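You operate a simulated robot arm through the tools that you are given. There is no shell and no other tool.

You are at the controls of a simulated two-armed robot. One attempt, no reset.

## Task
Pick up the gauge from the small-work patch of the tube bench with one hand, pass it to the other hand and put it on the middle shelf top of the fan side bench.
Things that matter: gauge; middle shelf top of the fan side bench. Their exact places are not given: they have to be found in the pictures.

Only the result counts: the job must be done as asked and must still hold three seconds after the hand-in. Knocking over, shifting, dropping, spilling or breaking anything else fails it.

## Robot
Two 7-joint arms with two-finger parallel grippers on one trunk, on a base that moves. Base frame: it is fixed to the floor where the robot stands at the start and does not move with it; the origin is under the middle of the robot, x ahead of it, y to its left, z up. Readings come in mm, degrees, newtons and seconds.
The left shoulder is at the start at [70, 163, 1070], the right one opposite. With the tool pointing down near the work surface each hand reaches from about 400 to 880 mm from the robot's upright axis, wherever it stands, measured 20 degrees to its own side. Places, roughly: gauge [-2000, -750, 750]; middle shelf top of the fan side bench [-3800, -3600, 1100]. Payload 3.43 kg a hand.
Tool frame (each hand has its own): the origin (TCP) lies between the finger pads and is the grasp point; the fingertips stand 34 mm ahead of it; z points along the fingers, y is the line along which they close. Largest opening 128 mm; finger width 24, thickness 12; the body of the gripper, 48 by 130 mm, starts 96 mm behind the TCP.
Orientation is that of the tool frame in the base frame, as a unit quaternion [w, x, y, z]. With the fingers straight down and closing along the base's y, the tool's x points along the base's -x, its y along +y and its z along -z.

## Interface
- The arms move only by the tool send_rows. It takes "left_targets", "right_targets" or both (then of equal length, played together; a hand with none holds still); each is one flat list of numbers, 7 for each row, row after row: the turn, a rotation vector about the tool's x, y, z in degrees, then the shift along the tool's x, y, z in mm, then the finger opening in mm, from 0 to 128. In form: [ax, ay, az, tx, ty, tz, grip, ax, ay, az, tx, ty, tz, grip, ...]. A call has 1 to 20 rows; each row shifts and turns the commanded pose from where the row before left it, along the tool's axes as they then stand. Each row takes 0.2 s and may step no farther than 50 mm and 8.6 degrees from the row before; otherwise, or with a gripper value out of range, the whole call is refused. A pose out of reach is approached as far as the arm can. The call stops where the force on the tool passes 40 N (or 10 N more than at its start, if that is more) or the arm is blocked; 0.2 s more then pass. The fingers move at their own pace (about 153 mm/s each) and stop on an object; they squeeze with about 41 N. The grip force told is the motor's: it shows also when the fingers shut on nothing. Time passes only in rows, and 0.2 s behind the last, so rows that do not move let the fingers close. It gives the time, the measured TCP pose, the force on the tool (base axes), the opening and the grip force at its end, in the units of the frame above (readings bear some noise), with the torque about the TCP (base axes, N m) and any sound that the robot's microphone picked up, and new pictures: "show" is both (left out), scene, wrist or none (wrist: the cameras of the hands that moved).
- Cameras (640 x 400 px; columns grow to the right, rows downward): "scene" is now at [132.7, -8.7, 1312.9]; the picture's right is [-0.09, -1.00, 0.00], its down [-0.50, 0.04, -0.86] and it looks along [0.86, -0.08, -0.51] (base axes); focal length 294 px, centre (320, 200). "left" rides on the left gripper at [76, 11, -160] in its tool frame; the picture's right is [-0.15, 0.99, 0.00], its down [-0.88, -0.13, -0.46] and it looks along [-0.45, -0.07, 0.89] (tool axes); focal length 234 px, centre (320, 200). "right" rides on the right gripper at [76, -11, -160] in its tool frame; the picture's right is [0.15, 0.99, 0.00], its down [-0.88, 0.13, -0.46] and it looks along [-0.45, 0.07, 0.89] (tool axes); focal length 234 px, centre (320, 200).
- raise_lower(by): slides the trunk up (or, below 0, down) by that many mm; the arms and the scene camera ride with it, the base frame stays. It gives what a move gives, with no picture.
- base_move(legs): drives the robot by 1 to 6 legs, each [ahead, left, turn to the left] in mm, mm and degrees, along the robot's own axes; the way and the turn of a leg run together, so that a leg with both is an arc; at most 1500 mm and 180 degrees a leg. The arms and the cameras ride along, it lands a little off, and it stops where it bumps. It gives what a move gives, and a new picture of the scene camera.
- turn_head(pan, tilt): turns the head with the scene camera to pan (to the left, within 86 degrees either way) and tilt (down, from -29 to 69), counted from straight ahead of the robot. It gives what a move gives, and a new picture of the scene camera.
- point_at(camera, pixels): there is no depth. For up to 12 entries [column, row, z] of the newest picture of that camera ("zoom" is the newest enlarged one), the place [x, y] in the base frame at which the ray of that pixel passes the height z, good to about 2 mm, but the place of the scene camera against the robot may be out by one fixed shift of up to 12 mm in any direction. No time passes.
- inspect(camera, box): a new picture of the part [left, top, right, bottom] of that camera's present view, enlarged. No time passes.
- sign_off(): hands the job in; it is judged then, once.

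Open the grippers and draw the arms clear of the work before you hand the job in, unless the task says otherwise.

The tools are called after "Request:" as a command line: name --argument value ..., lists and objects as JSON in quotes. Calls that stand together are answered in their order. send_rows: Moves the arms, as the interface text tells. Its arguments: {"type":"object","properties":{"left_targets":{"type":"array","items":{"type":"number"}},"right_targets":{"type":"array","items":{"type":"number"}},"show":{"type":"string","enum":["both","scene","wrist","none"]}},"required":[]} The other tools are called the same way: raise_lower (by) moves the trunk up or down; base_move (legs) drives the base; turn_head (pan, tilt) turns the head that bears the scene camera; point_at (camera, pixels) gives the place at which the rays of pixels pass given heights; inspect (camera, box) takes an enlarged picture of a part of a camera's view; sign_off () hands the job in.

At the start:

```text
t: 0.0
left_ee_pos: [494.8, 163.5, 1056.8]
left_orientation: [0.0, -0.001, 1.0, -0.001]
left_force: [-0.1, 0.0, 0.3]
left_torque: [0.0, 0.01, 0.03]
left_gripper_width: 128.0
left_finger_force: 0.0
right_ee_pos: [485.2, -191.3, 1067.5]
right_orientation: [0.0, 0.0, 1.0, -0.001]
right_force: [-0.3, -0.4, -0.8]
right_torque: [-0.04, 0.0, 0.0]
right_gripper_width: 128.0
right_finger_force: 0.0
trunk travel left (down, up): [-550.0, 390.0]
robot x, y, heading: [-0.0, 0.5, 0.0]
head pan, tilt (commanded): [-5.1, 30.4]
```

scene: 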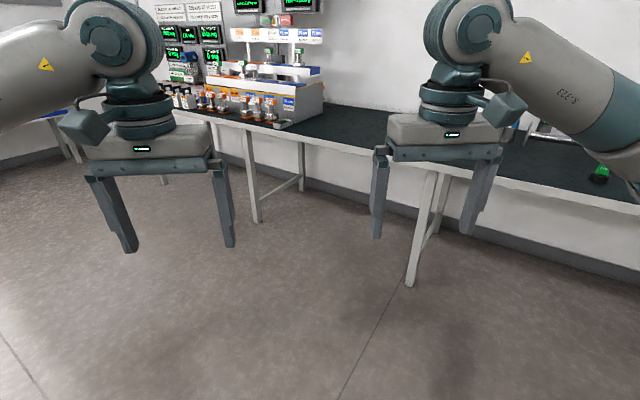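
right: 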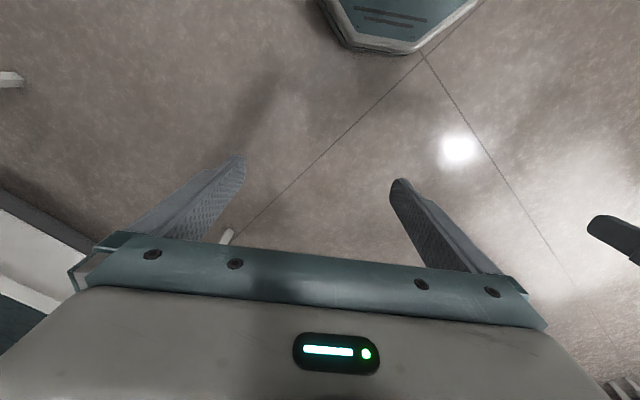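
left: 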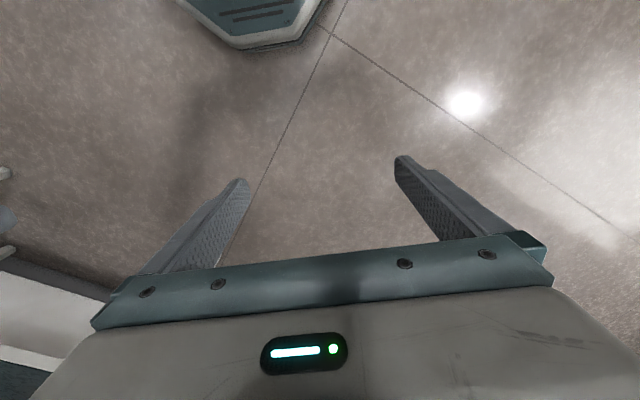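

The start picture shows a bench ahead with tubes, but the gauge is told to be behind me at about [-2000, -750]. I look around with the head first, to the right.

Request:
turn_head --pan -86 --tilt 20

```text
t: 1.5
left_ee_pos: [494.5, 163.1, 1057.4]
left_orientation: [0.001, -0.002, 1.0, 0.0]
left_force: [0.2, 0.3, 0.2]
left_torque: [-0.02, 0.03, 0.01]
left_gripper_width: 128.2
left_finger_force: 0.0
right_ee_pos: [484.5, -191.8, 1067.0]
right_orientation: [0.0, 0.0, 1.0, 0.0]
right_force: [-0.3, -0.7, -0.2]
right_torque: [-0.01, 0.0, -0.02]
right_gripper_width: 128.2
right_finger_force: 0.0
trunk travel left (down, up): [-550.0, 390.0]
robot x, y, heading: [-0.6, 1.0, 0.1]
head pan, tilt (commanded): [-85.9, 20.0]
```

scene: 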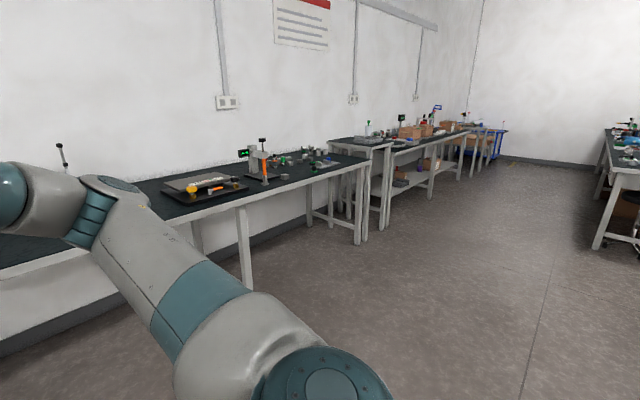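

The view to the right shows a long room with benches along the +x wall and clear floor to the right. I look to the left before turning the base.

Request:
turn_head --pan 86 --tilt 20

```text
t: 4.1
left_ee_pos: [495.7, 163.0, 1058.2]
left_orientation: [0.0, 0.0, 1.0, 0.001]
left_force: [0.1, -0.3, 0.3]
left_torque: [0.01, 0.0, 0.0]
left_gripper_width: 127.8
left_finger_force: 0.0
right_ee_pos: [484.4, -191.5, 1066.7]
right_orientation: [0.0, 0.0, 1.0, -0.001]
right_force: [-1.1, -0.3, 0.4]
right_torque: [0.01, -0.03, -0.01]
right_gripper_width: 128.2
right_finger_force: 0.0
trunk travel left (down, up): [-550.0, 390.0]
robot x, y, heading: [-2.1, 3.3, -0.4]
head pan, tilt (commanded): [85.9, 20.0]
```

scene: 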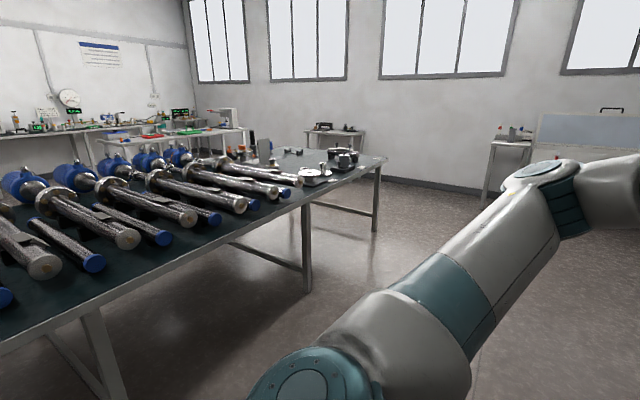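

Looking left and back I see a bench with large tubes (columns ~0-300, rows 140-350) behind the robot: that may be the tube bench. I turn the base right by 90 degrees where the floor is clear and look with head to the right.

Request:
base_move --legs '[[0, 0, -90]]'

Request:
turn_head --pan -60 --tilt 25

```text
t: 8.5
left_ee_pos: [137.2, -502.3, 1058.3]
left_orientation: [0.0, 0.725, 0.689, 0.0]
left_force: [0.2, -0.4, 0.3]
left_torque: [0.03, 0.01, 0.02]
left_gripper_width: 128.0
left_finger_force: 0.0
right_ee_pos: [-216.9, -474.2, 1067.7]
right_orientation: [0.0, 0.725, 0.689, 0.0]
right_force: [0.5, -0.5, -0.8]
right_torque: [-0.01, 0.0, -0.05]
right_gripper_width: 128.1
right_finger_force: 0.1
trunk travel left (down, up): [-550.0, 390.0]
robot x, y, heading: [0.8, 1.6, -92.8]
head pan, tilt (commanded): [85.9, 20.0]
```

scene: 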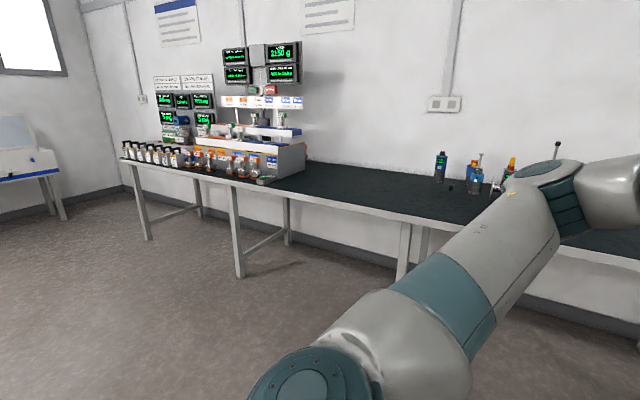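

```text
t: 10.8
left_ee_pos: [136.6, -503.5, 1056.8]
left_orientation: [0.0, 0.725, 0.689, 0.0]
left_force: [0.3, 0.1, 0.1]
left_torque: [0.02, 0.03, 0.03]
left_gripper_width: 128.3
left_finger_force: 0.1
right_ee_pos: [-215.7, -473.3, 1067.3]
right_orientation: [0.0, 0.724, 0.689, 0.0]
right_force: [-0.3, -0.7, 0.1]
right_torque: [-0.02, 0.02, -0.02]
right_gripper_width: 128.2
right_finger_force: 0.0
trunk travel left (down, up): [-550.0, 390.0]
robot x, y, heading: [-3.0, -0.5, -92.9]
head pan, tilt (commanded): [-60.0, 25.0]
```

scene: 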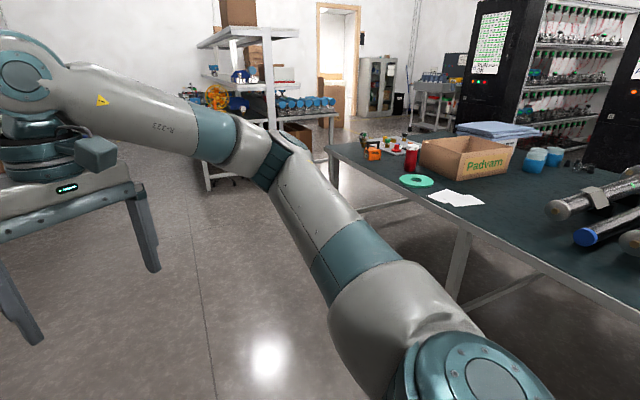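

The picture shows the tube bench with a small-work area at its far end (columns 360-420, rows 135-190) and a shelved bench with a fan (col 200-340). I zoom on both.

Request:
inspect --camera "scene" --box '[320, 110, 560, 260]'

Request:
inspect --camera "scene" --box '[180, 10, 350, 200]'

```text
2.67 times, centred on (440, 185) of scene
```

zoom: 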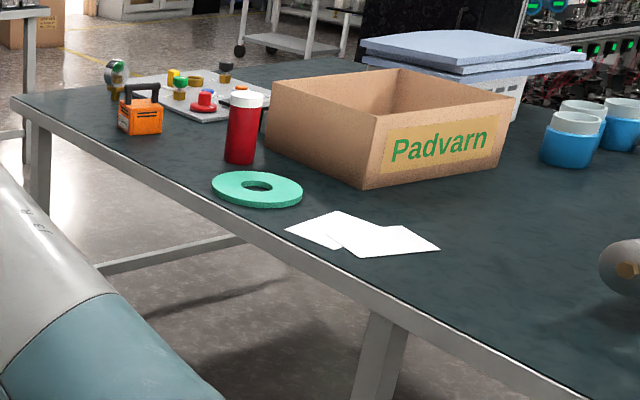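

```text
2.11 times, centred on (265, 105) of scene
```

zoom: 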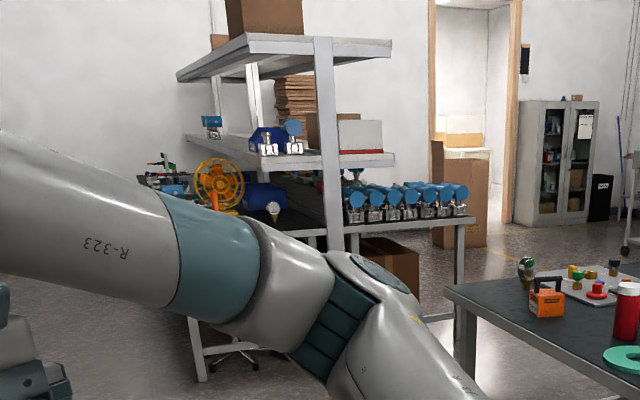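

I get the places of bench edges and objects at plausible height 740 from the scene picture: table corners, orange block (372,160), round thing (364,146), red can, ring.

Request:
point_at --camera "scene" --pixels '[[326, 148, 740], [364, 146, 740], [373, 160, 740], [410, 171, 740], [416, 182, 740], [376, 140, 740], [560, 262, 740], [210, 188, 0], [331, 205, 0], [453, 300, 0]]'

```text
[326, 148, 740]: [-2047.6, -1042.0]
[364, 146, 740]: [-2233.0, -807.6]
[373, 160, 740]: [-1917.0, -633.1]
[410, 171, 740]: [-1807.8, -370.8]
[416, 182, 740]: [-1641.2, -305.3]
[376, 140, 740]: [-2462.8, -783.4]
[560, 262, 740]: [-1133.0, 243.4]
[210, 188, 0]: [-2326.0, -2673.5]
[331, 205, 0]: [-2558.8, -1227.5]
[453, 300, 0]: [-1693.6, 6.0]
```

The tube bench's near edge seems to run from about (-2050,-1040) to (-1130,240). I drive ahead 1000 mm along -y and then turn right to face the small-work end, to get a closer view.

Request:
base_move --legs '[[1000, 0, 0], [0, 0, -90]]'

Request:
turn_head --pan 0 --tilt 20

```text
t: 19.8
left_ee_pos: [-541.5, -1145.2, 1056.5]
left_orientation: [0.0, 1.0, -0.02, 0.0]
left_force: [-0.7, 0.5, 0.4]
left_torque: [0.03, -0.01, -0.03]
left_gripper_width: 127.9
left_finger_force: 0.0
right_ee_pos: [-516.7, -792.3, 1066.9]
right_orientation: [0.0, 1.0, -0.02, 0.0]
right_force: [-0.2, 0.4, 0.0]
right_torque: [0.05, 0.01, -0.01]
right_gripper_width: 127.6
right_finger_force: 0.1
trunk travel left (down, up): [-550.0, 390.0]
robot x, y, heading: [-41.0, -1001.8, 177.7]
head pan, tilt (commanded): [-60.0, 25.0]
```

scene: 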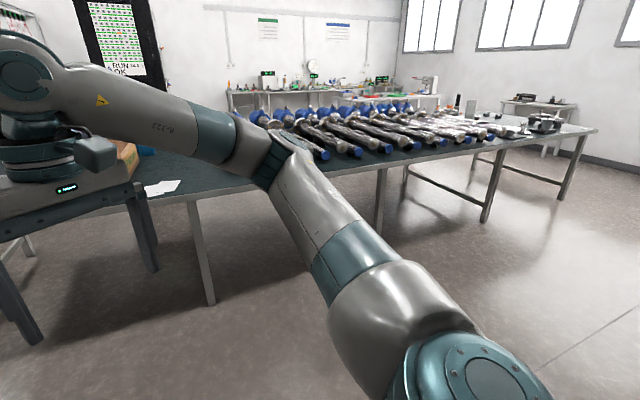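

```text
t: 21.1
left_ee_pos: [-540.7, -1145.4, 1057.3]
left_orientation: [0.001, 1.0, -0.019, 0.0]
left_force: [0.3, 0.2, -0.5]
left_torque: [0.01, -0.03, -0.01]
left_gripper_width: 128.1
left_finger_force: 0.0
right_ee_pos: [-515.0, -793.0, 1066.3]
right_orientation: [0.0, 1.0, -0.02, 0.0]
right_force: [-0.1, -0.3, -0.8]
right_torque: [0.02, 0.0, -0.02]
right_gripper_width: 127.9
right_finger_force: 0.1
trunk travel left (down, up): [-550.0, 390.0]
robot x, y, heading: [-39.4, -1003.3, 177.5]
head pan, tilt (commanded): [0.0, 20.0]
```

scene: 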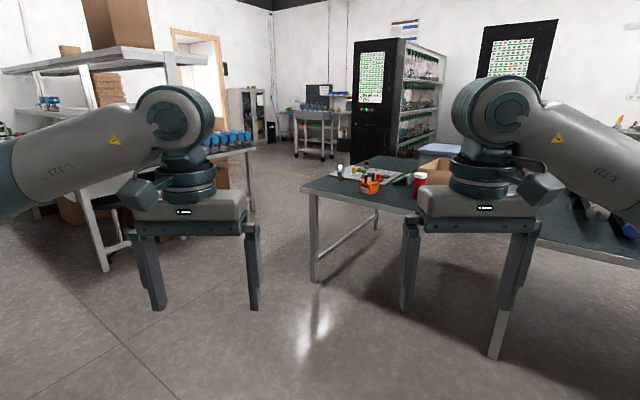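

The small-work patch is now ahead (columns 330-420, rows 160-195). I zoom in and get ground points for the legs.

Request:
inspect --camera "scene" --box '[300, 145, 460, 245]'

Request:
point_at --camera "scene" --pixels '[[318, 281, 0], [376, 228, 0], [304, 190, 740], [304, 190, 780], [375, 155, 740], [340, 178, 740], [371, 193, 740], [493, 358, 0], [104, 270, 0], [252, 212, 0]]'

```text
4.00 times, centred on (380, 195) of scene
```

zoom: 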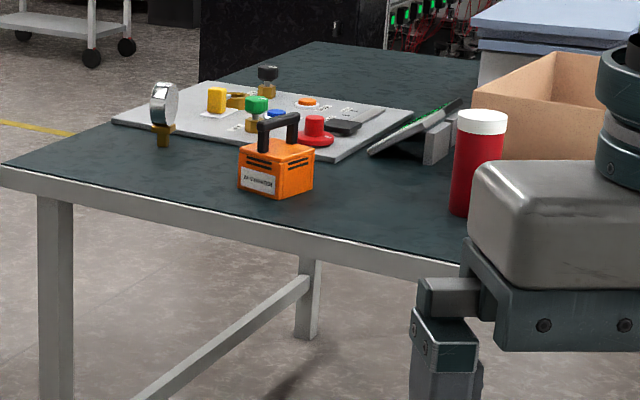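

```text
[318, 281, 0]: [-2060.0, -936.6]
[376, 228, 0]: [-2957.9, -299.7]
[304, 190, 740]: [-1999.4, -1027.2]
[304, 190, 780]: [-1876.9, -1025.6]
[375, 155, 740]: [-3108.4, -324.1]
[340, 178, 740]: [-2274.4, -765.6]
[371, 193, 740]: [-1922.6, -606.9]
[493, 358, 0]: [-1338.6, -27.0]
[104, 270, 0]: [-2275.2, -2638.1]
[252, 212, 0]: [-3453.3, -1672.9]
```

The gauge is the chrome dial with brass stem at zoom (163,115), i.e. scene about (341,175), near the end edge of the bench. I plan to approach from the bench end, via the aisle between the tube bench and the fan bench; first I drive obliquely to the aisle mouth.

Request:
base_move --legs '[[850, 580, 0], [0, 0, -36], [300, 900, 0]]'

```text
t: 32.8
left_ee_pos: [-2220.3, -1867.0, 1056.8]
left_orientation: [0.0, 0.941, -0.338, 0.0]
left_force: [0.2, -0.2, -0.1]
left_torque: [-0.04, -0.02, 0.01]
left_gripper_width: 128.1
left_finger_force: 0.1
right_ee_pos: [-1988.1, -1601.4, 1067.5]
right_orientation: [0.0, 0.941, -0.337, 0.0]
right_force: [0.1, 0.3, -0.6]
right_torque: [-0.01, -0.01, -0.03]
right_gripper_width: 127.9
right_finger_force: 0.1
trunk travel left (down, up): [-550.0, 390.0]
robot x, y, heading: [-1732.8, -2057.0, 140.2]
head pan, tilt (commanded): [0.0, 20.0]
```

scene: 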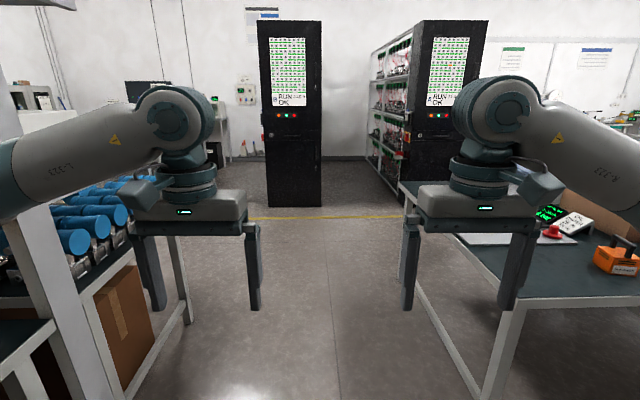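

I face along the aisle: the fan bench on the left, the tube bench on the right. I look left at the fan bench shelves and right at the gauge.

Request:
turn_head --pan 60 --tilt 15

Request:
turn_head --pan -35 --tilt 25

```text
t: 34.1
left_ee_pos: [-2220.5, -1867.2, 1057.2]
left_orientation: [0.0, 0.942, -0.337, 0.0]
left_force: [0.6, 0.2, 0.2]
left_torque: [0.01, 0.01, 0.0]
left_gripper_width: 128.3
left_finger_force: 0.1
right_ee_pos: [-1986.9, -1600.0, 1067.5]
right_orientation: [0.0, 0.941, -0.338, -0.001]
right_force: [0.3, 0.4, 0.1]
right_torque: [0.01, -0.04, 0.02]
right_gripper_width: 128.1
right_finger_force: 0.1
trunk travel left (down, up): [-550.0, 390.0]
robot x, y, heading: [-1731.1, -2059.2, 140.7]
head pan, tilt (commanded): [60.0, 15.0]
```

scene: 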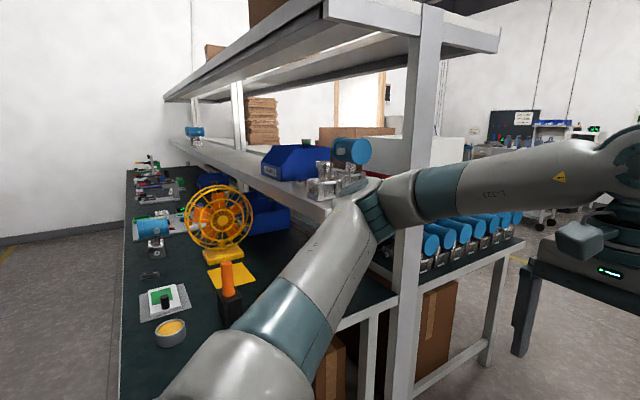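

```text
t: 35.8
left_ee_pos: [-2221.8, -1867.9, 1056.4]
left_orientation: [0.001, 0.942, -0.337, 0.0]
left_force: [0.1, 0.4, -0.2]
left_torque: [-0.01, 0.0, 0.01]
left_gripper_width: 128.0
left_finger_force: 0.1
right_ee_pos: [-1988.4, -1600.9, 1066.1]
right_orientation: [0.0, 0.941, -0.338, 0.0]
right_force: [0.2, -0.4, 0.3]
right_torque: [-0.04, 0.01, -0.02]
right_gripper_width: 128.1
right_finger_force: 0.0
trunk travel left (down, up): [-550.0, 390.0]
robot x, y, heading: [-1736.8, -2053.9, 140.4]
head pan, tilt (commanded): [-35.0, 25.0]
```

scene: 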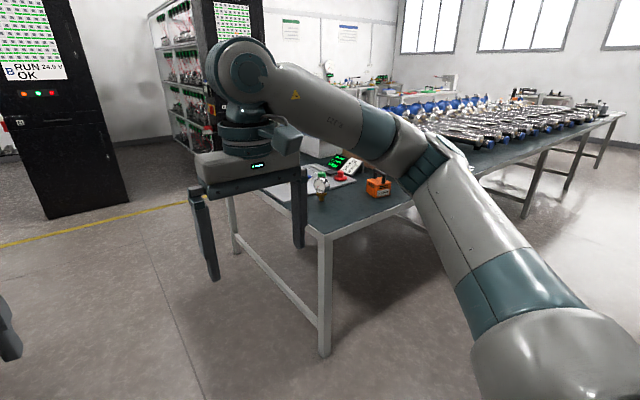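

The left view showed the fan bench seen from its end: a middle shelf with blue bin and meters at roughly rows 150-200 and a top shelf above. I turn the head back there for a zoomed look.

Request:
turn_head --pan 62 --tilt 8

Request:
inspect --camera "scene" --box '[120, 100, 440, 300]'

```text
t: 37.6
left_ee_pos: [-2220.9, -1867.7, 1057.9]
left_orientation: [0.001, 0.941, -0.337, 0.0]
left_force: [0.2, 0.2, -0.2]
left_torque: [0.04, -0.02, -0.02]
left_gripper_width: 127.9
left_finger_force: 0.0
right_ee_pos: [-1987.4, -1600.4, 1065.3]
right_orientation: [0.0, 0.941, -0.338, -0.001]
right_force: [-0.6, -0.4, 0.5]
right_torque: [0.03, -0.01, -0.03]
right_gripper_width: 127.9
right_finger_force: 0.0
trunk travel left (down, up): [-550.0, 390.0]
robot x, y, heading: [-1735.1, -2059.2, 140.7]
head pan, tilt (commanded): [62.0, 8.0]
```

scene: 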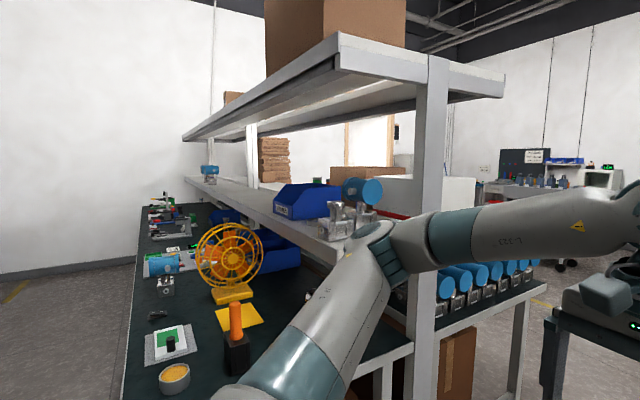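

```text
2.00 times, centred on (280, 200) of scene
```

zoom: 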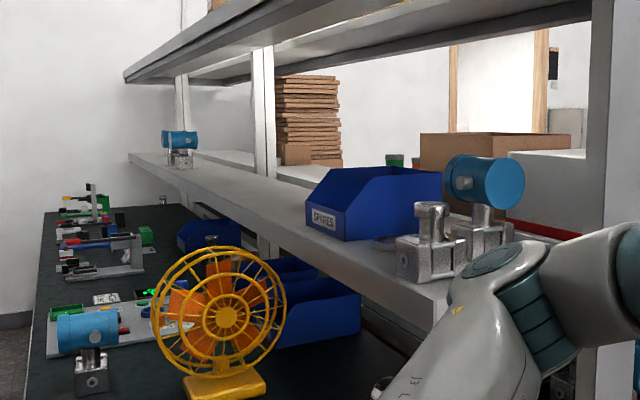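

The middle shelf on the fan side has the bin "SPARES", two steel fittings near its end and a blue meter at its far end, with free space between. I measure shelf and bench edges.

Request:
point_at --camera "scene" --pixels '[[186, 181, 1100], [240, 212, 1100], [300, 243, 1100], [272, 213, 1100], [330, 240, 1100], [198, 183, 1100], [195, 207, 740], [137, 207, 740], [120, 395, 740], [235, 300, 740], [160, 295, 740], [175, 392, 740]]'

Request:
inspect --camera "scene" --box '[160, 150, 320, 250]'

```text
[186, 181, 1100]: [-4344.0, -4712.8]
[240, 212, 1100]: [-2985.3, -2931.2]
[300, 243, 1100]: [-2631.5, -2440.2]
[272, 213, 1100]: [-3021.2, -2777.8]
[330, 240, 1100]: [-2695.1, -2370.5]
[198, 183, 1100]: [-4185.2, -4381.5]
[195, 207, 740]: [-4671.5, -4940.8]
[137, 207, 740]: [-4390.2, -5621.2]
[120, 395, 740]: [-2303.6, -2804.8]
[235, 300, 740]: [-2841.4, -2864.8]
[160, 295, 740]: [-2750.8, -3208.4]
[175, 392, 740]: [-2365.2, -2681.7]
```

```text
4.00 times, centred on (240, 200) of scene
```

zoom: 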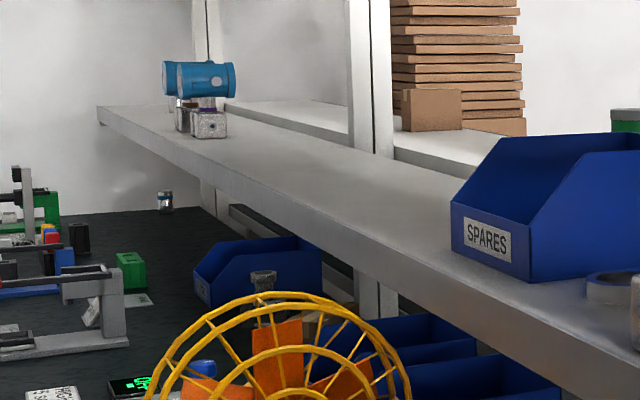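

The fan-side middle shelf edge lies along v≈645 (v=-0.8x+0.6y) with bench front at v≈150; free shelf space lies between the bin and the far meter. Now I drive up the aisle and turn right to face the gauge from the tube-bench end.

Request:
base_move --legs '[[1145, 54, 0], [0, 0, -87]]'

Request:
turn_head --pan 0 --tilt 40

```text
t: 47.2
left_ee_pos: [-2499.2, -854.3, 1057.3]
left_orientation: [0.001, -0.449, 0.893, 0.0]
left_force: [0.9, 0.2, 0.2]
left_torque: [0.0, -0.01, 0.02]
left_gripper_width: 127.9
left_finger_force: 0.0
right_ee_pos: [-2219.1, -1076.9, 1066.5]
right_orientation: [0.001, -0.449, 0.894, 0.0]
right_force: [-0.5, -0.1, 0.6]
right_torque: [-0.01, -0.01, 0.0]
right_gripper_width: 128.2
right_finger_force: 0.1
trunk travel left (down, up): [-550.0, 390.0]
robot x, y, heading: [-2664.2, -1353.3, 53.4]
head pan, tilt (commanded): [62.0, 8.0]
```

scene: 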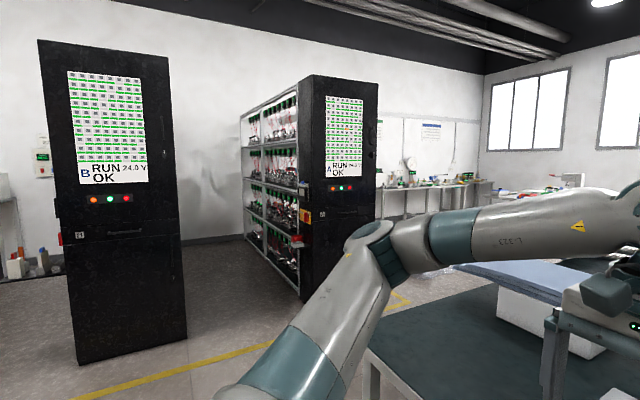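

```text
t: 48.5
left_ee_pos: [-2497.4, -854.4, 1058.2]
left_orientation: [0.0, -0.449, 0.893, 0.0]
left_force: [0.5, -1.7, -0.1]
left_torque: [-0.02, 0.03, -0.03]
left_gripper_width: 128.4
left_finger_force: 0.0
right_ee_pos: [-2220.6, -1073.6, 1066.8]
right_orientation: [0.0, -0.448, 0.894, 0.0]
right_force: [0.0, 0.0, 0.2]
right_torque: [-0.01, -0.02, 0.01]
right_gripper_width: 127.9
right_finger_force: 0.0
trunk travel left (down, up): [-550.0, 390.0]
robot x, y, heading: [-2662.5, -1346.9, 53.4]
head pan, tilt (commanded): [0.0, 40.0]
```

scene: 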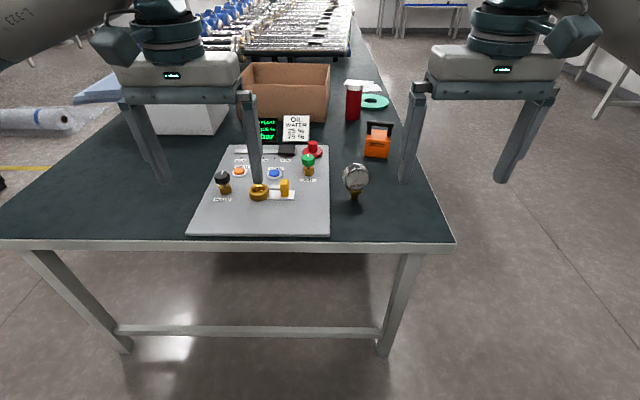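

The gauge stands at scene (355,182), base about (354,199), right of the grey board and near the bench end. I zoom in and get places.

Request:
inspect --camera "scene" --box '[280, 120, 440, 220]'

Request:
point_at --camera "scene" --pixels '[[354, 198, 740], [355, 195, 750], [454, 240, 740], [0, 240, 740], [407, 110, 740], [384, 352, 0], [128, 350, 0], [329, 236, 740], [330, 145, 740], [377, 157, 740]]'

```text
4.00 times, centred on (360, 170) of scene
```

zoom: 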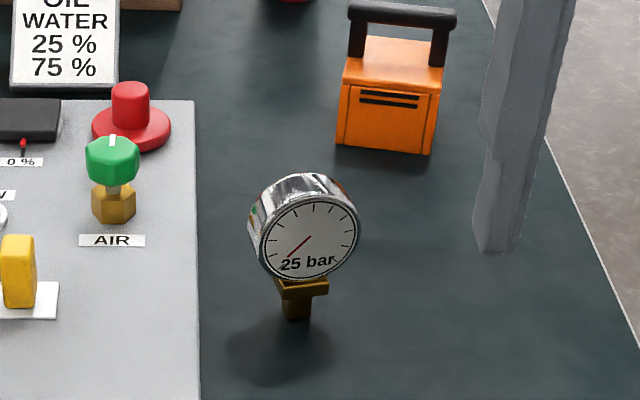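

```text
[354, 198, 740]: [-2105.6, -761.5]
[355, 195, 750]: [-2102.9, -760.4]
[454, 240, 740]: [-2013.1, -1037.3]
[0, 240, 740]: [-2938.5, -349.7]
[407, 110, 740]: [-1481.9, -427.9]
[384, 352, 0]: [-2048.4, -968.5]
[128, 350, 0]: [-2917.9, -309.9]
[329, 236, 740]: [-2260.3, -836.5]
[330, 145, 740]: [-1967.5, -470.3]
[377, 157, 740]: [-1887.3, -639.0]
```

The gauge (25 bar dial, ~70 mm, on a brass foot) stands about 165 mm in from the bench end, dial roughly facing me. I move 150 mm ahead and 70 mm left so the right hand gets a comfortable reach.

Request:
base_move --legs '[[150, 70, 0]]'

Request:
turn_head --pan -15 --tilt 45

```text
t: 50.0
left_ee_pos: [-2462.1, -692.8, 1057.4]
left_orientation: [0.0, -0.448, 0.894, 0.0]
left_force: [1.0, 1.1, -0.2]
left_torque: [-0.05, 0.0, -0.01]
left_gripper_width: 127.7
left_finger_force: 0.1
right_ee_pos: [-2183.6, -914.3, 1067.1]
right_orientation: [0.0, -0.447, 0.894, 0.0]
right_force: [0.3, 0.2, -0.3]
right_torque: [-0.01, 0.02, -0.01]
right_gripper_width: 128.0
right_finger_force: 0.0
trunk travel left (down, up): [-550.0, 390.0]
robot x, y, heading: [-2630.9, -1187.2, 53.2]
head pan, tilt (commanded): [0.0, 40.0]
```

scene: 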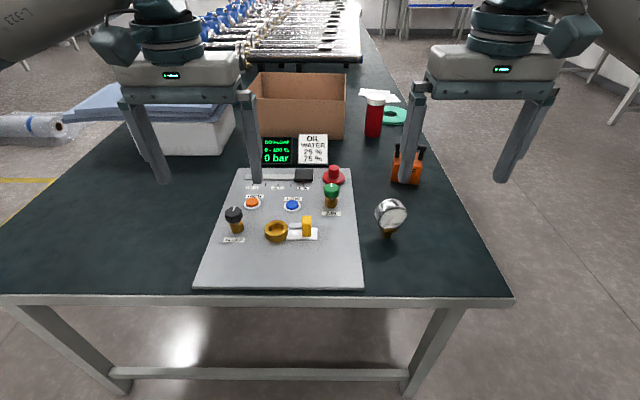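

```text
t: 50.7
left_ee_pos: [-2461.5, -694.4, 1058.2]
left_orientation: [0.0, -0.447, 0.894, 0.0]
left_force: [-0.3, 0.5, 0.6]
left_torque: [-0.01, 0.03, -0.02]
left_gripper_width: 128.1
left_finger_force: 0.0
right_ee_pos: [-2185.8, -914.8, 1067.8]
right_orientation: [0.0, -0.447, 0.894, 0.0]
right_force: [0.4, -0.6, -0.2]
right_torque: [-0.02, 0.0, 0.0]
right_gripper_width: 128.0
right_finger_force: 0.1
trunk travel left (down, up): [-550.0, 390.0]
robot x, y, heading: [-2631.1, -1187.7, 53.0]
head pan, tilt (commanded): [-15.0, 45.0]
```

scene: 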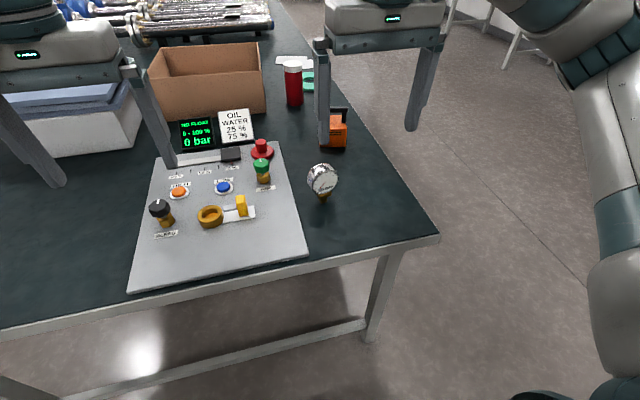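

The gauge is now at scene (322,182), foot around (323,202). I zoom and locate it.

Request:
inspect --camera "scene" --box '[282, 150, 362, 200]'

Request:
point_at --camera "scene" --pixels '[[323, 200, 740], [323, 200, 760], [439, 237, 740], [322, 181, 800], [322, 164, 850], [0, 330, 740], [306, 257, 740], [277, 143, 740]]'

```text
8.00 times, centred on (322, 175) of scene
```

zoom: 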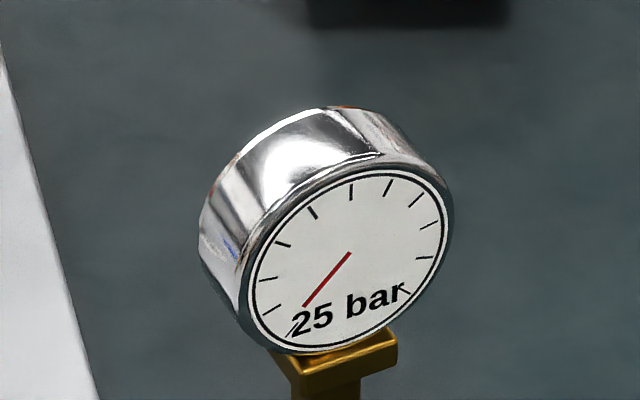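

```text
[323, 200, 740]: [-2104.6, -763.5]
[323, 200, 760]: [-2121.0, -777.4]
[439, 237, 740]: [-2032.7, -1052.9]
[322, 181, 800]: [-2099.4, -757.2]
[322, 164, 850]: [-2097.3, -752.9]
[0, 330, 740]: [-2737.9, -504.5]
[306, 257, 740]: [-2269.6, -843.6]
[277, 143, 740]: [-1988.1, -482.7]
```

From the zoom the dial axis points at about azimuth 65°, so I will grip front-to-back with tool y near 65°: I turn the right hand by 77° about its z and look with the wrist camera.

Request:
send_rows --right_targets '[0, 0, 8.6, 0, 0, 0, 128, 0, 0, 8.6, 0, 0, 0, 128, 0, 0, 8.6, 0, 0, 0, 128, 0, 0, 8.6, 0, 0, 0, 128, 0, 0, 8.6, 0, 0, 0, 128, 0, 0, 8.6, 0, 0, 0, 128, 0, 0, 8.6, 0, 0, 0, 128, 0, 0, 8.6, 0, 0, 0, 128, 0, 0, 8.6, 0, 0, 0, 128]' --show "both"

```text
t: 52.7
left_ee_pos: [-2461.4, -694.4, 1057.5]
left_orientation: [-0.001, -0.448, 0.894, 0.0]
left_force: [0.1, 0.1, 0.6]
left_torque: [0.0, 0.01, 0.03]
left_gripper_width: 127.9
left_finger_force: 0.0
right_ee_pos: [-2184.8, -914.6, 1067.6]
right_orientation: [0.001, 0.212, 0.977, 0.0]
right_force: [-0.7, -0.7, -0.3]
right_torque: [-0.03, 0.01, -0.04]
right_gripper_width: 128.1
right_finger_force: 0.1
trunk travel left (down, up): [-550.0, 390.0]
robot x, y, heading: [-2627.1, -1188.8, 53.2]
head pan, tilt (commanded): [-15.0, 45.0]
```

scene: 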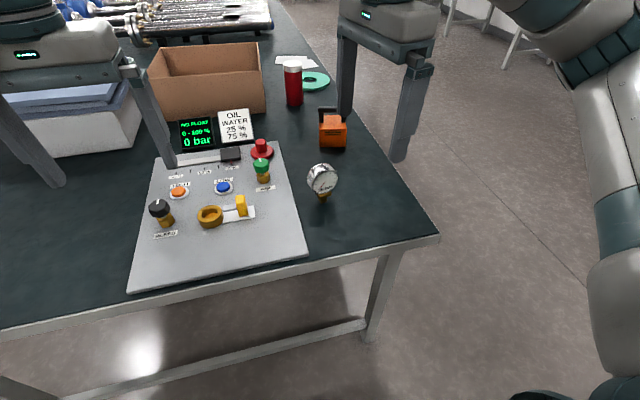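
right: 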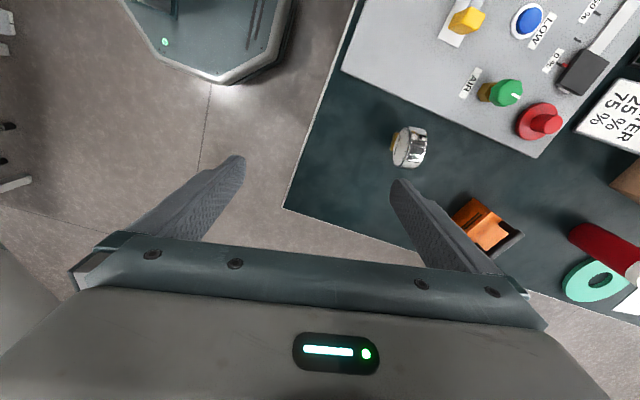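

The hand has turned; the wrist camera shows the gauge at (409,147) of the right view. I zoom on it to judge its axis.

Request:
inspect --camera "right" --box '[369, 122, 449, 172]'

Request:
point_at --camera "right" --pixels '[[395, 143, 750], [409, 147, 820], [285, 207, 740], [538, 157, 740]]'

```text
8.00 times, centred on (409, 147) of right
```

zoom: 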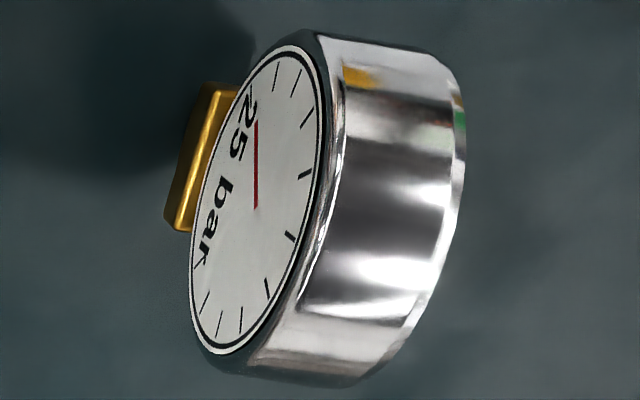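

```text
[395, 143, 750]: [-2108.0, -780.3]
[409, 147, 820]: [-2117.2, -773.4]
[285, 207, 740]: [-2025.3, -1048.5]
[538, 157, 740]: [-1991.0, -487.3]
```

The dial's axis appears nearly along the tool's y. I move the right hand above the gauge (about 164 mm along tool y) and down to z≈957 for a closer look.

Request:
send_rows --right_targets '[0, 0, 0, -2, 32.7, 22, 128, 0, 0, 0, -2, 32.7, 22, 128, 0, 0, 0, -2, 32.7, 22, 128, 0, 0, 0, -2, 32.7, 22, 128, 0, 0, 0, -2, 32.7, 22, 128]' --show "both"

Request:
inspect --camera "right" --box '[240, 80, 400, 180]'

```text
t: 53.9
left_ee_pos: [-2461.8, -692.5, 1056.8]
left_orientation: [-0.001, -0.448, 0.894, -0.001]
left_force: [-0.2, 0.3, -0.2]
left_torque: [-0.02, -0.01, 0.03]
left_gripper_width: 127.8
left_finger_force: 0.0
right_ee_pos: [-2105.4, -772.3, 958.3]
right_orientation: [0.0, 0.211, 0.977, -0.002]
right_force: [0.2, -0.1, 0.2]
right_torque: [-0.02, 0.01, 0.01]
right_gripper_width: 127.8
right_finger_force: 0.1
trunk travel left (down, up): [-550.0, 390.0]
robot x, y, heading: [-2625.0, -1188.7, 53.0]
head pan, tilt (commanded): [-15.0, 45.0]
```

scene: 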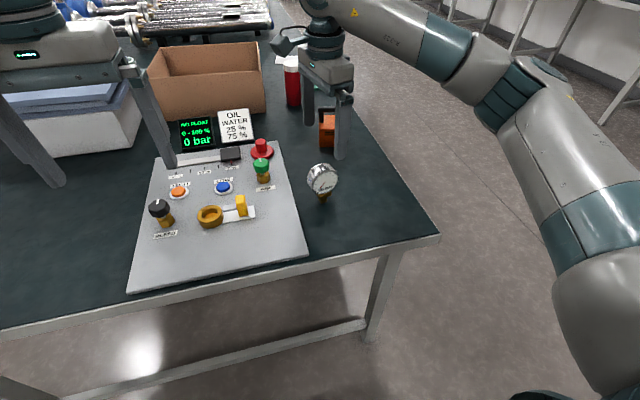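
right: 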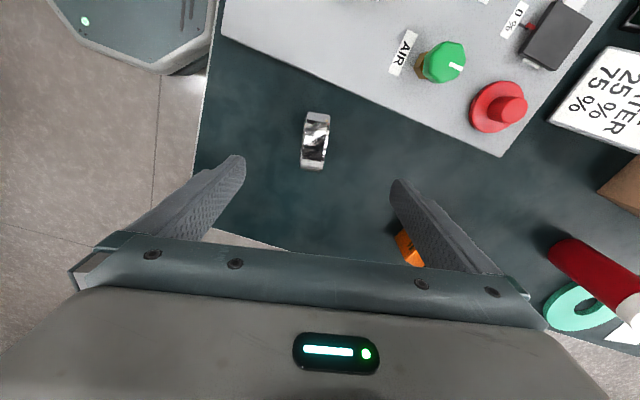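

```text
4.00 times, centred on (320, 130) of right
```

zoom: 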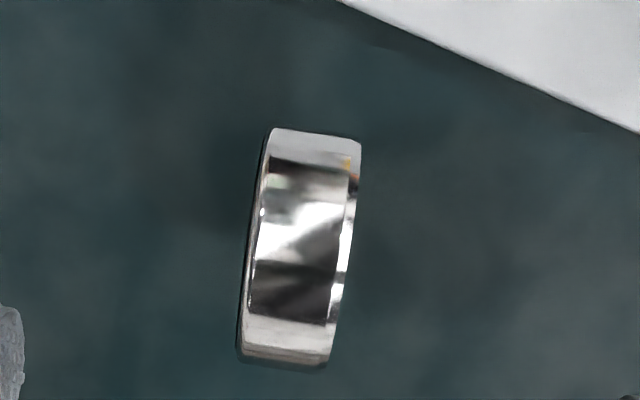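

From above the dial appears with front edge from (307.5,112.5) to (300,169) and back edge from (330,115) to (322,171). I compute their places at equator height guesses.

Request:
point_at --camera "right" --pixels '[[307.5, 113, 820], [300.5, 168, 820], [330, 115.5, 820], [322, 171, 820], [307.5, 113, 800], [300.5, 168, 800], [330, 115.5, 800], [322, 171, 800], [315, 140, 860], [315, 140, 820]]'

Request:
point_at --camera "scene" --pixels '[[322, 180, 820], [322, 180, 800], [323, 202, 740], [323, 202, 750]]'

Request:
inspect --camera "scene" --box '[282, 160, 362, 210]'

```text
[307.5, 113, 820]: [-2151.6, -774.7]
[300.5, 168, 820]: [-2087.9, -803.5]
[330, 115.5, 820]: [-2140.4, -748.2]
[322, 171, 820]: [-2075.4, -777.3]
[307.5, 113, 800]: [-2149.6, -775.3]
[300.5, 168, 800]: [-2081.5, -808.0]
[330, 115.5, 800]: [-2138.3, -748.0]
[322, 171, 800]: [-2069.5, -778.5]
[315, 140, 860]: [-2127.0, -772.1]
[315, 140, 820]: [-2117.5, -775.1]
```

```text
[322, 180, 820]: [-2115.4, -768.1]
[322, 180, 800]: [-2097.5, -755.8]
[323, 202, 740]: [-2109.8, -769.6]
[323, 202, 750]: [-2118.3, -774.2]
```

```text
8.00 times, centred on (322, 185) of scene
```

zoom: 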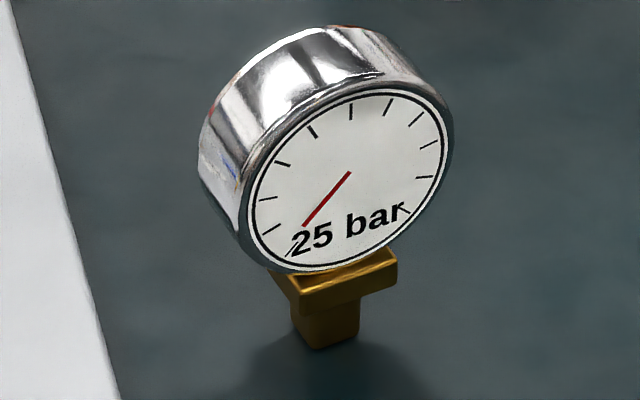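

Dial axis azimuth is 65.7° (hand's tool y is 65.6°, well aligned), dial centre about (-2112,-776.5), z≈810. I shift 4 mm in x, -6.5 mm in y and descend to z≈832 with open fingers.

Request:
send_rows --right_targets '[0, 0, 0, 4.3, -6.5, 0, 128, 0, 0, 0, 0, 0, 32, 128, 0, 0, 0, 0, 0, 32, 128, 0, 0, 0, 0, 0, 32, 128, 0, 0, 0, 0, 0, 30, 128]' --show "both"

Request:
inspect --camera "scene" --box '[262, 130, 422, 230]'

```text
t: 55.1
left_ee_pos: [-2461.3, -693.5, 1057.7]
left_orientation: [-0.001, -0.447, 0.894, 0.0]
left_force: [-0.6, 0.0, 0.0]
left_torque: [-0.01, 0.03, -0.02]
left_gripper_width: 128.0
left_finger_force: 0.0
right_ee_pos: [-2114.5, -774.2, 828.3]
right_orientation: [-0.001, 0.21, 0.978, 0.0]
right_force: [0.6, -0.3, 0.3]
right_torque: [-0.02, 0.0, -0.01]
right_gripper_width: 127.8
right_finger_force: 0.0
trunk travel left (down, up): [-550.0, 390.0]
robot x, y, heading: [-2631.6, -1186.0, 52.9]
head pan, tilt (commanded): [-15.0, 45.0]
```

scene: 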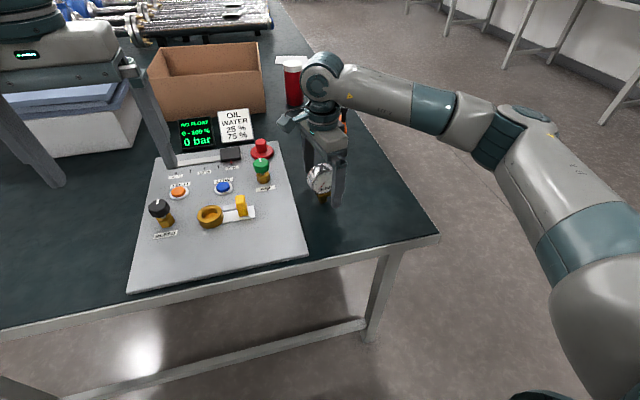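
right: 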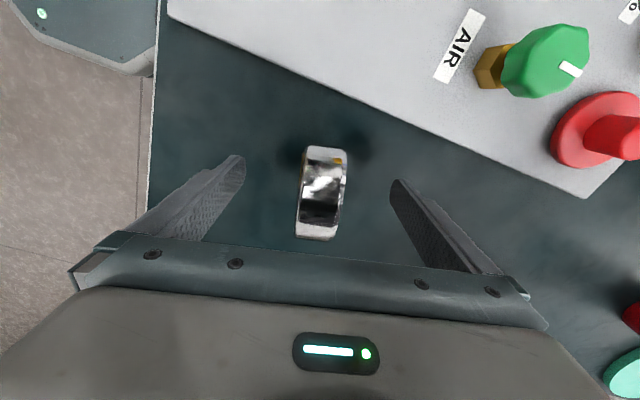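

```text
4.00 times, centred on (342, 180) of scene
```

zoom: 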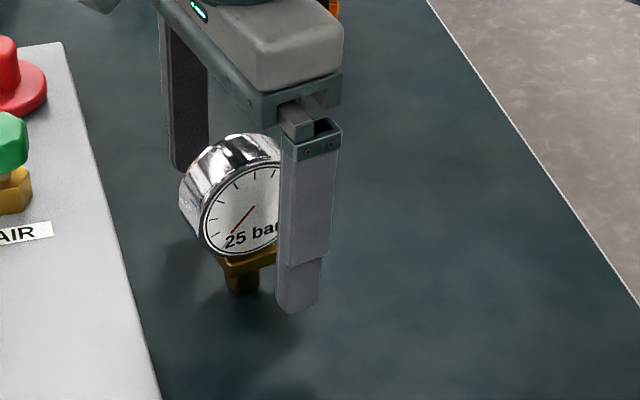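

The gauge sits between the fingers (right view, dial x 295-347), centre about 8 mm below the TCP. I raise 10 mm, shift -3 mm in tool x and close the fingers.

Request:
send_rows --right_targets '[0, 0, 0, -3, 1, -10, 128, 0, 0, 0, 0, 0, 0, 60, 0, 0, 0, 0, 0, 0, 0, 0, 0, 0, 0, 0, 0, 0, 0, 0, 0, 0, 0, 0, 0]' --show "both"

Request:
inspect --camera "scene" --box '[262, 130, 422, 230]'

```text
t: 56.3
left_ee_pos: [-2462.6, -694.0, 1057.4]
left_orientation: [0.0, -0.448, 0.894, 0.0]
left_force: [0.9, 0.7, -0.1]
left_torque: [0.01, 0.01, -0.03]
left_gripper_width: 128.0
left_finger_force: 0.0
right_ee_pos: [-2112.2, -774.3, 839.9]
right_orientation: [0.0, 0.211, 0.978, 0.0]
right_force: [0.1, 0.1, -1.0]
right_torque: [-0.02, 0.03, 0.0]
right_gripper_width: 27.9
right_finger_force: 41.2
trunk travel left (down, up): [-550.0, 390.0]
robot x, y, heading: [-2629.0, -1190.0, 53.2]
head pan, tilt (commanded): [-15.0, 45.0]
```

scene: 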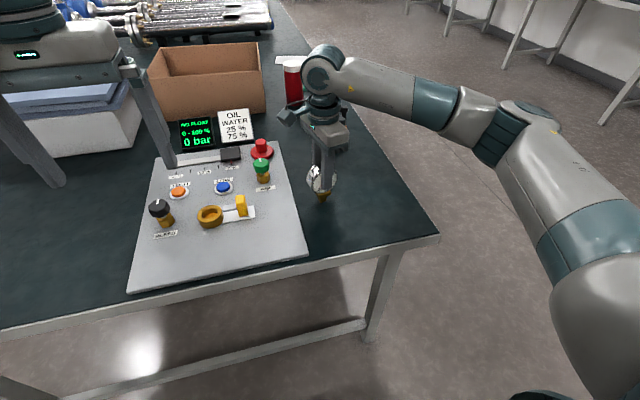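
right: 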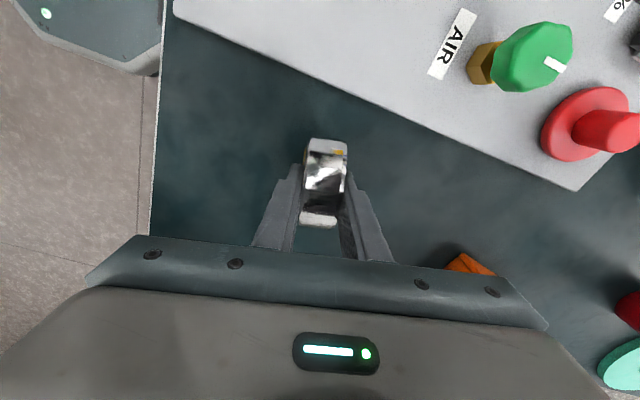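

```text
4.00 times, centred on (342, 180) of scene
```

zoom: 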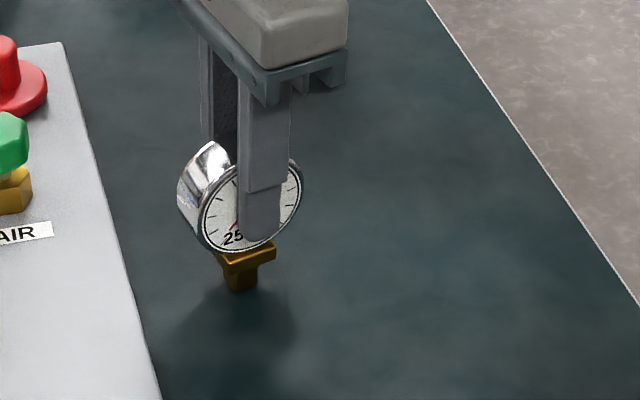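

Gripped: opening 27.9 mm with 41 N. I lift straight up by 200 mm.

Request:
send_rows --right_targets '[0, 0, 0, 0, 0, -15, 0, 0, 0, 0, 0, 0, -30, 0, 0, 0, 0, 0, 0, -40, 0, 0, 0, 0, 0, 0, -40, 0, 0, 0, 0, 0, 0, -40, 0, 0, 0, 0, 0, 0, -35, 0]' --show "both"

```text
t: 57.7
left_ee_pos: [-2463.1, -693.2, 1057.5]
left_orientation: [0.0, -0.447, 0.895, -0.001]
left_force: [0.3, 0.4, -0.3]
left_torque: [-0.01, 0.0, 0.0]
left_gripper_width: 128.3
left_finger_force: 0.1
right_ee_pos: [-2110.5, -776.4, 1039.3]
right_orientation: [0.0, 0.21, 0.978, 0.0]
right_force: [-0.1, 0.0, -1.9]
right_torque: [0.01, -0.03, 0.06]
right_gripper_width: 27.5
right_finger_force: 40.6
trunk travel left (down, up): [-550.0, 390.0]
robot x, y, heading: [-2624.7, -1187.5, 53.2]
head pan, tilt (commanded): [-15.0, 45.0]
```

scene: 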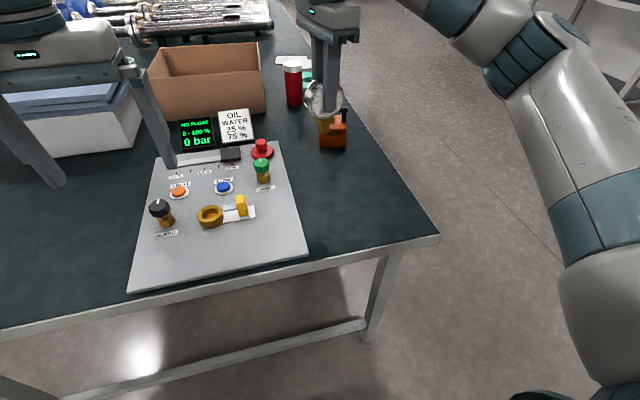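
right: 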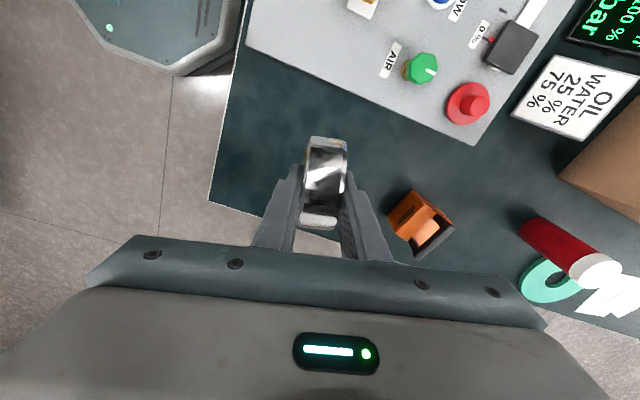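

The gauge is held (weight about 1.9 N). I back the base away 280 mm to do the hand-over above free floor in the aisle, and set the head to look at both hands.

Request:
base_move --legs '[[-280, 0, 0]]'

Request:
turn_head --pan 0 --tilt 32

```text
t: 59.7
left_ee_pos: [-2632.9, -913.3, 1057.3]
left_orientation: [0.0, -0.452, 0.892, 0.0]
left_force: [0.0, 0.1, -0.5]
left_torque: [-0.01, -0.05, 0.0]
left_gripper_width: 128.1
left_finger_force: 0.1
right_ee_pos: [-2277.7, -991.9, 1038.3]
right_orientation: [0.0, 0.205, 0.979, 0.0]
right_force: [0.4, 0.6, -2.0]
right_torque: [0.01, 0.0, 0.01]
right_gripper_width: 27.5
right_finger_force: 41.3
trunk travel left (down, up): [-550.0, 390.0]
robot x, y, heading: [-2795.2, -1408.0, 53.8]
head pan, tilt (commanded): [-15.0, 45.0]
```

scene: 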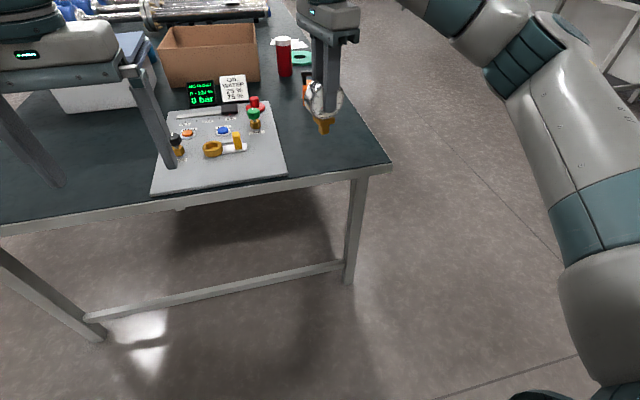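

```text
t: 60.4
left_ee_pos: [-2629.8, -913.8, 1058.1]
left_orientation: [-0.001, -0.452, 0.892, -0.001]
left_force: [-0.7, 0.0, 0.1]
left_torque: [0.01, 0.03, 0.0]
left_gripper_width: 127.9
left_finger_force: 0.0
right_ee_pos: [-2278.1, -992.2, 1037.4]
right_orientation: [0.0, 0.205, 0.979, -0.002]
right_force: [0.2, 0.3, -1.7]
right_torque: [-0.02, -0.03, 0.01]
right_gripper_width: 27.6
right_finger_force: 41.5
trunk travel left (down, up): [-550.0, 390.0]
robot x, y, heading: [-2794.1, -1410.7, 53.4]
head pan, tilt (commanded): [0.0, 32.0]
```

scene: 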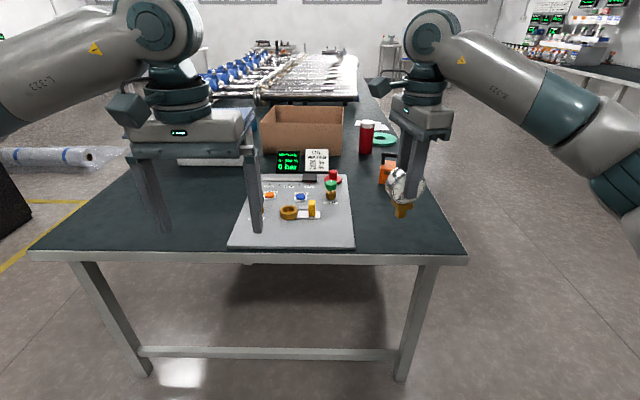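

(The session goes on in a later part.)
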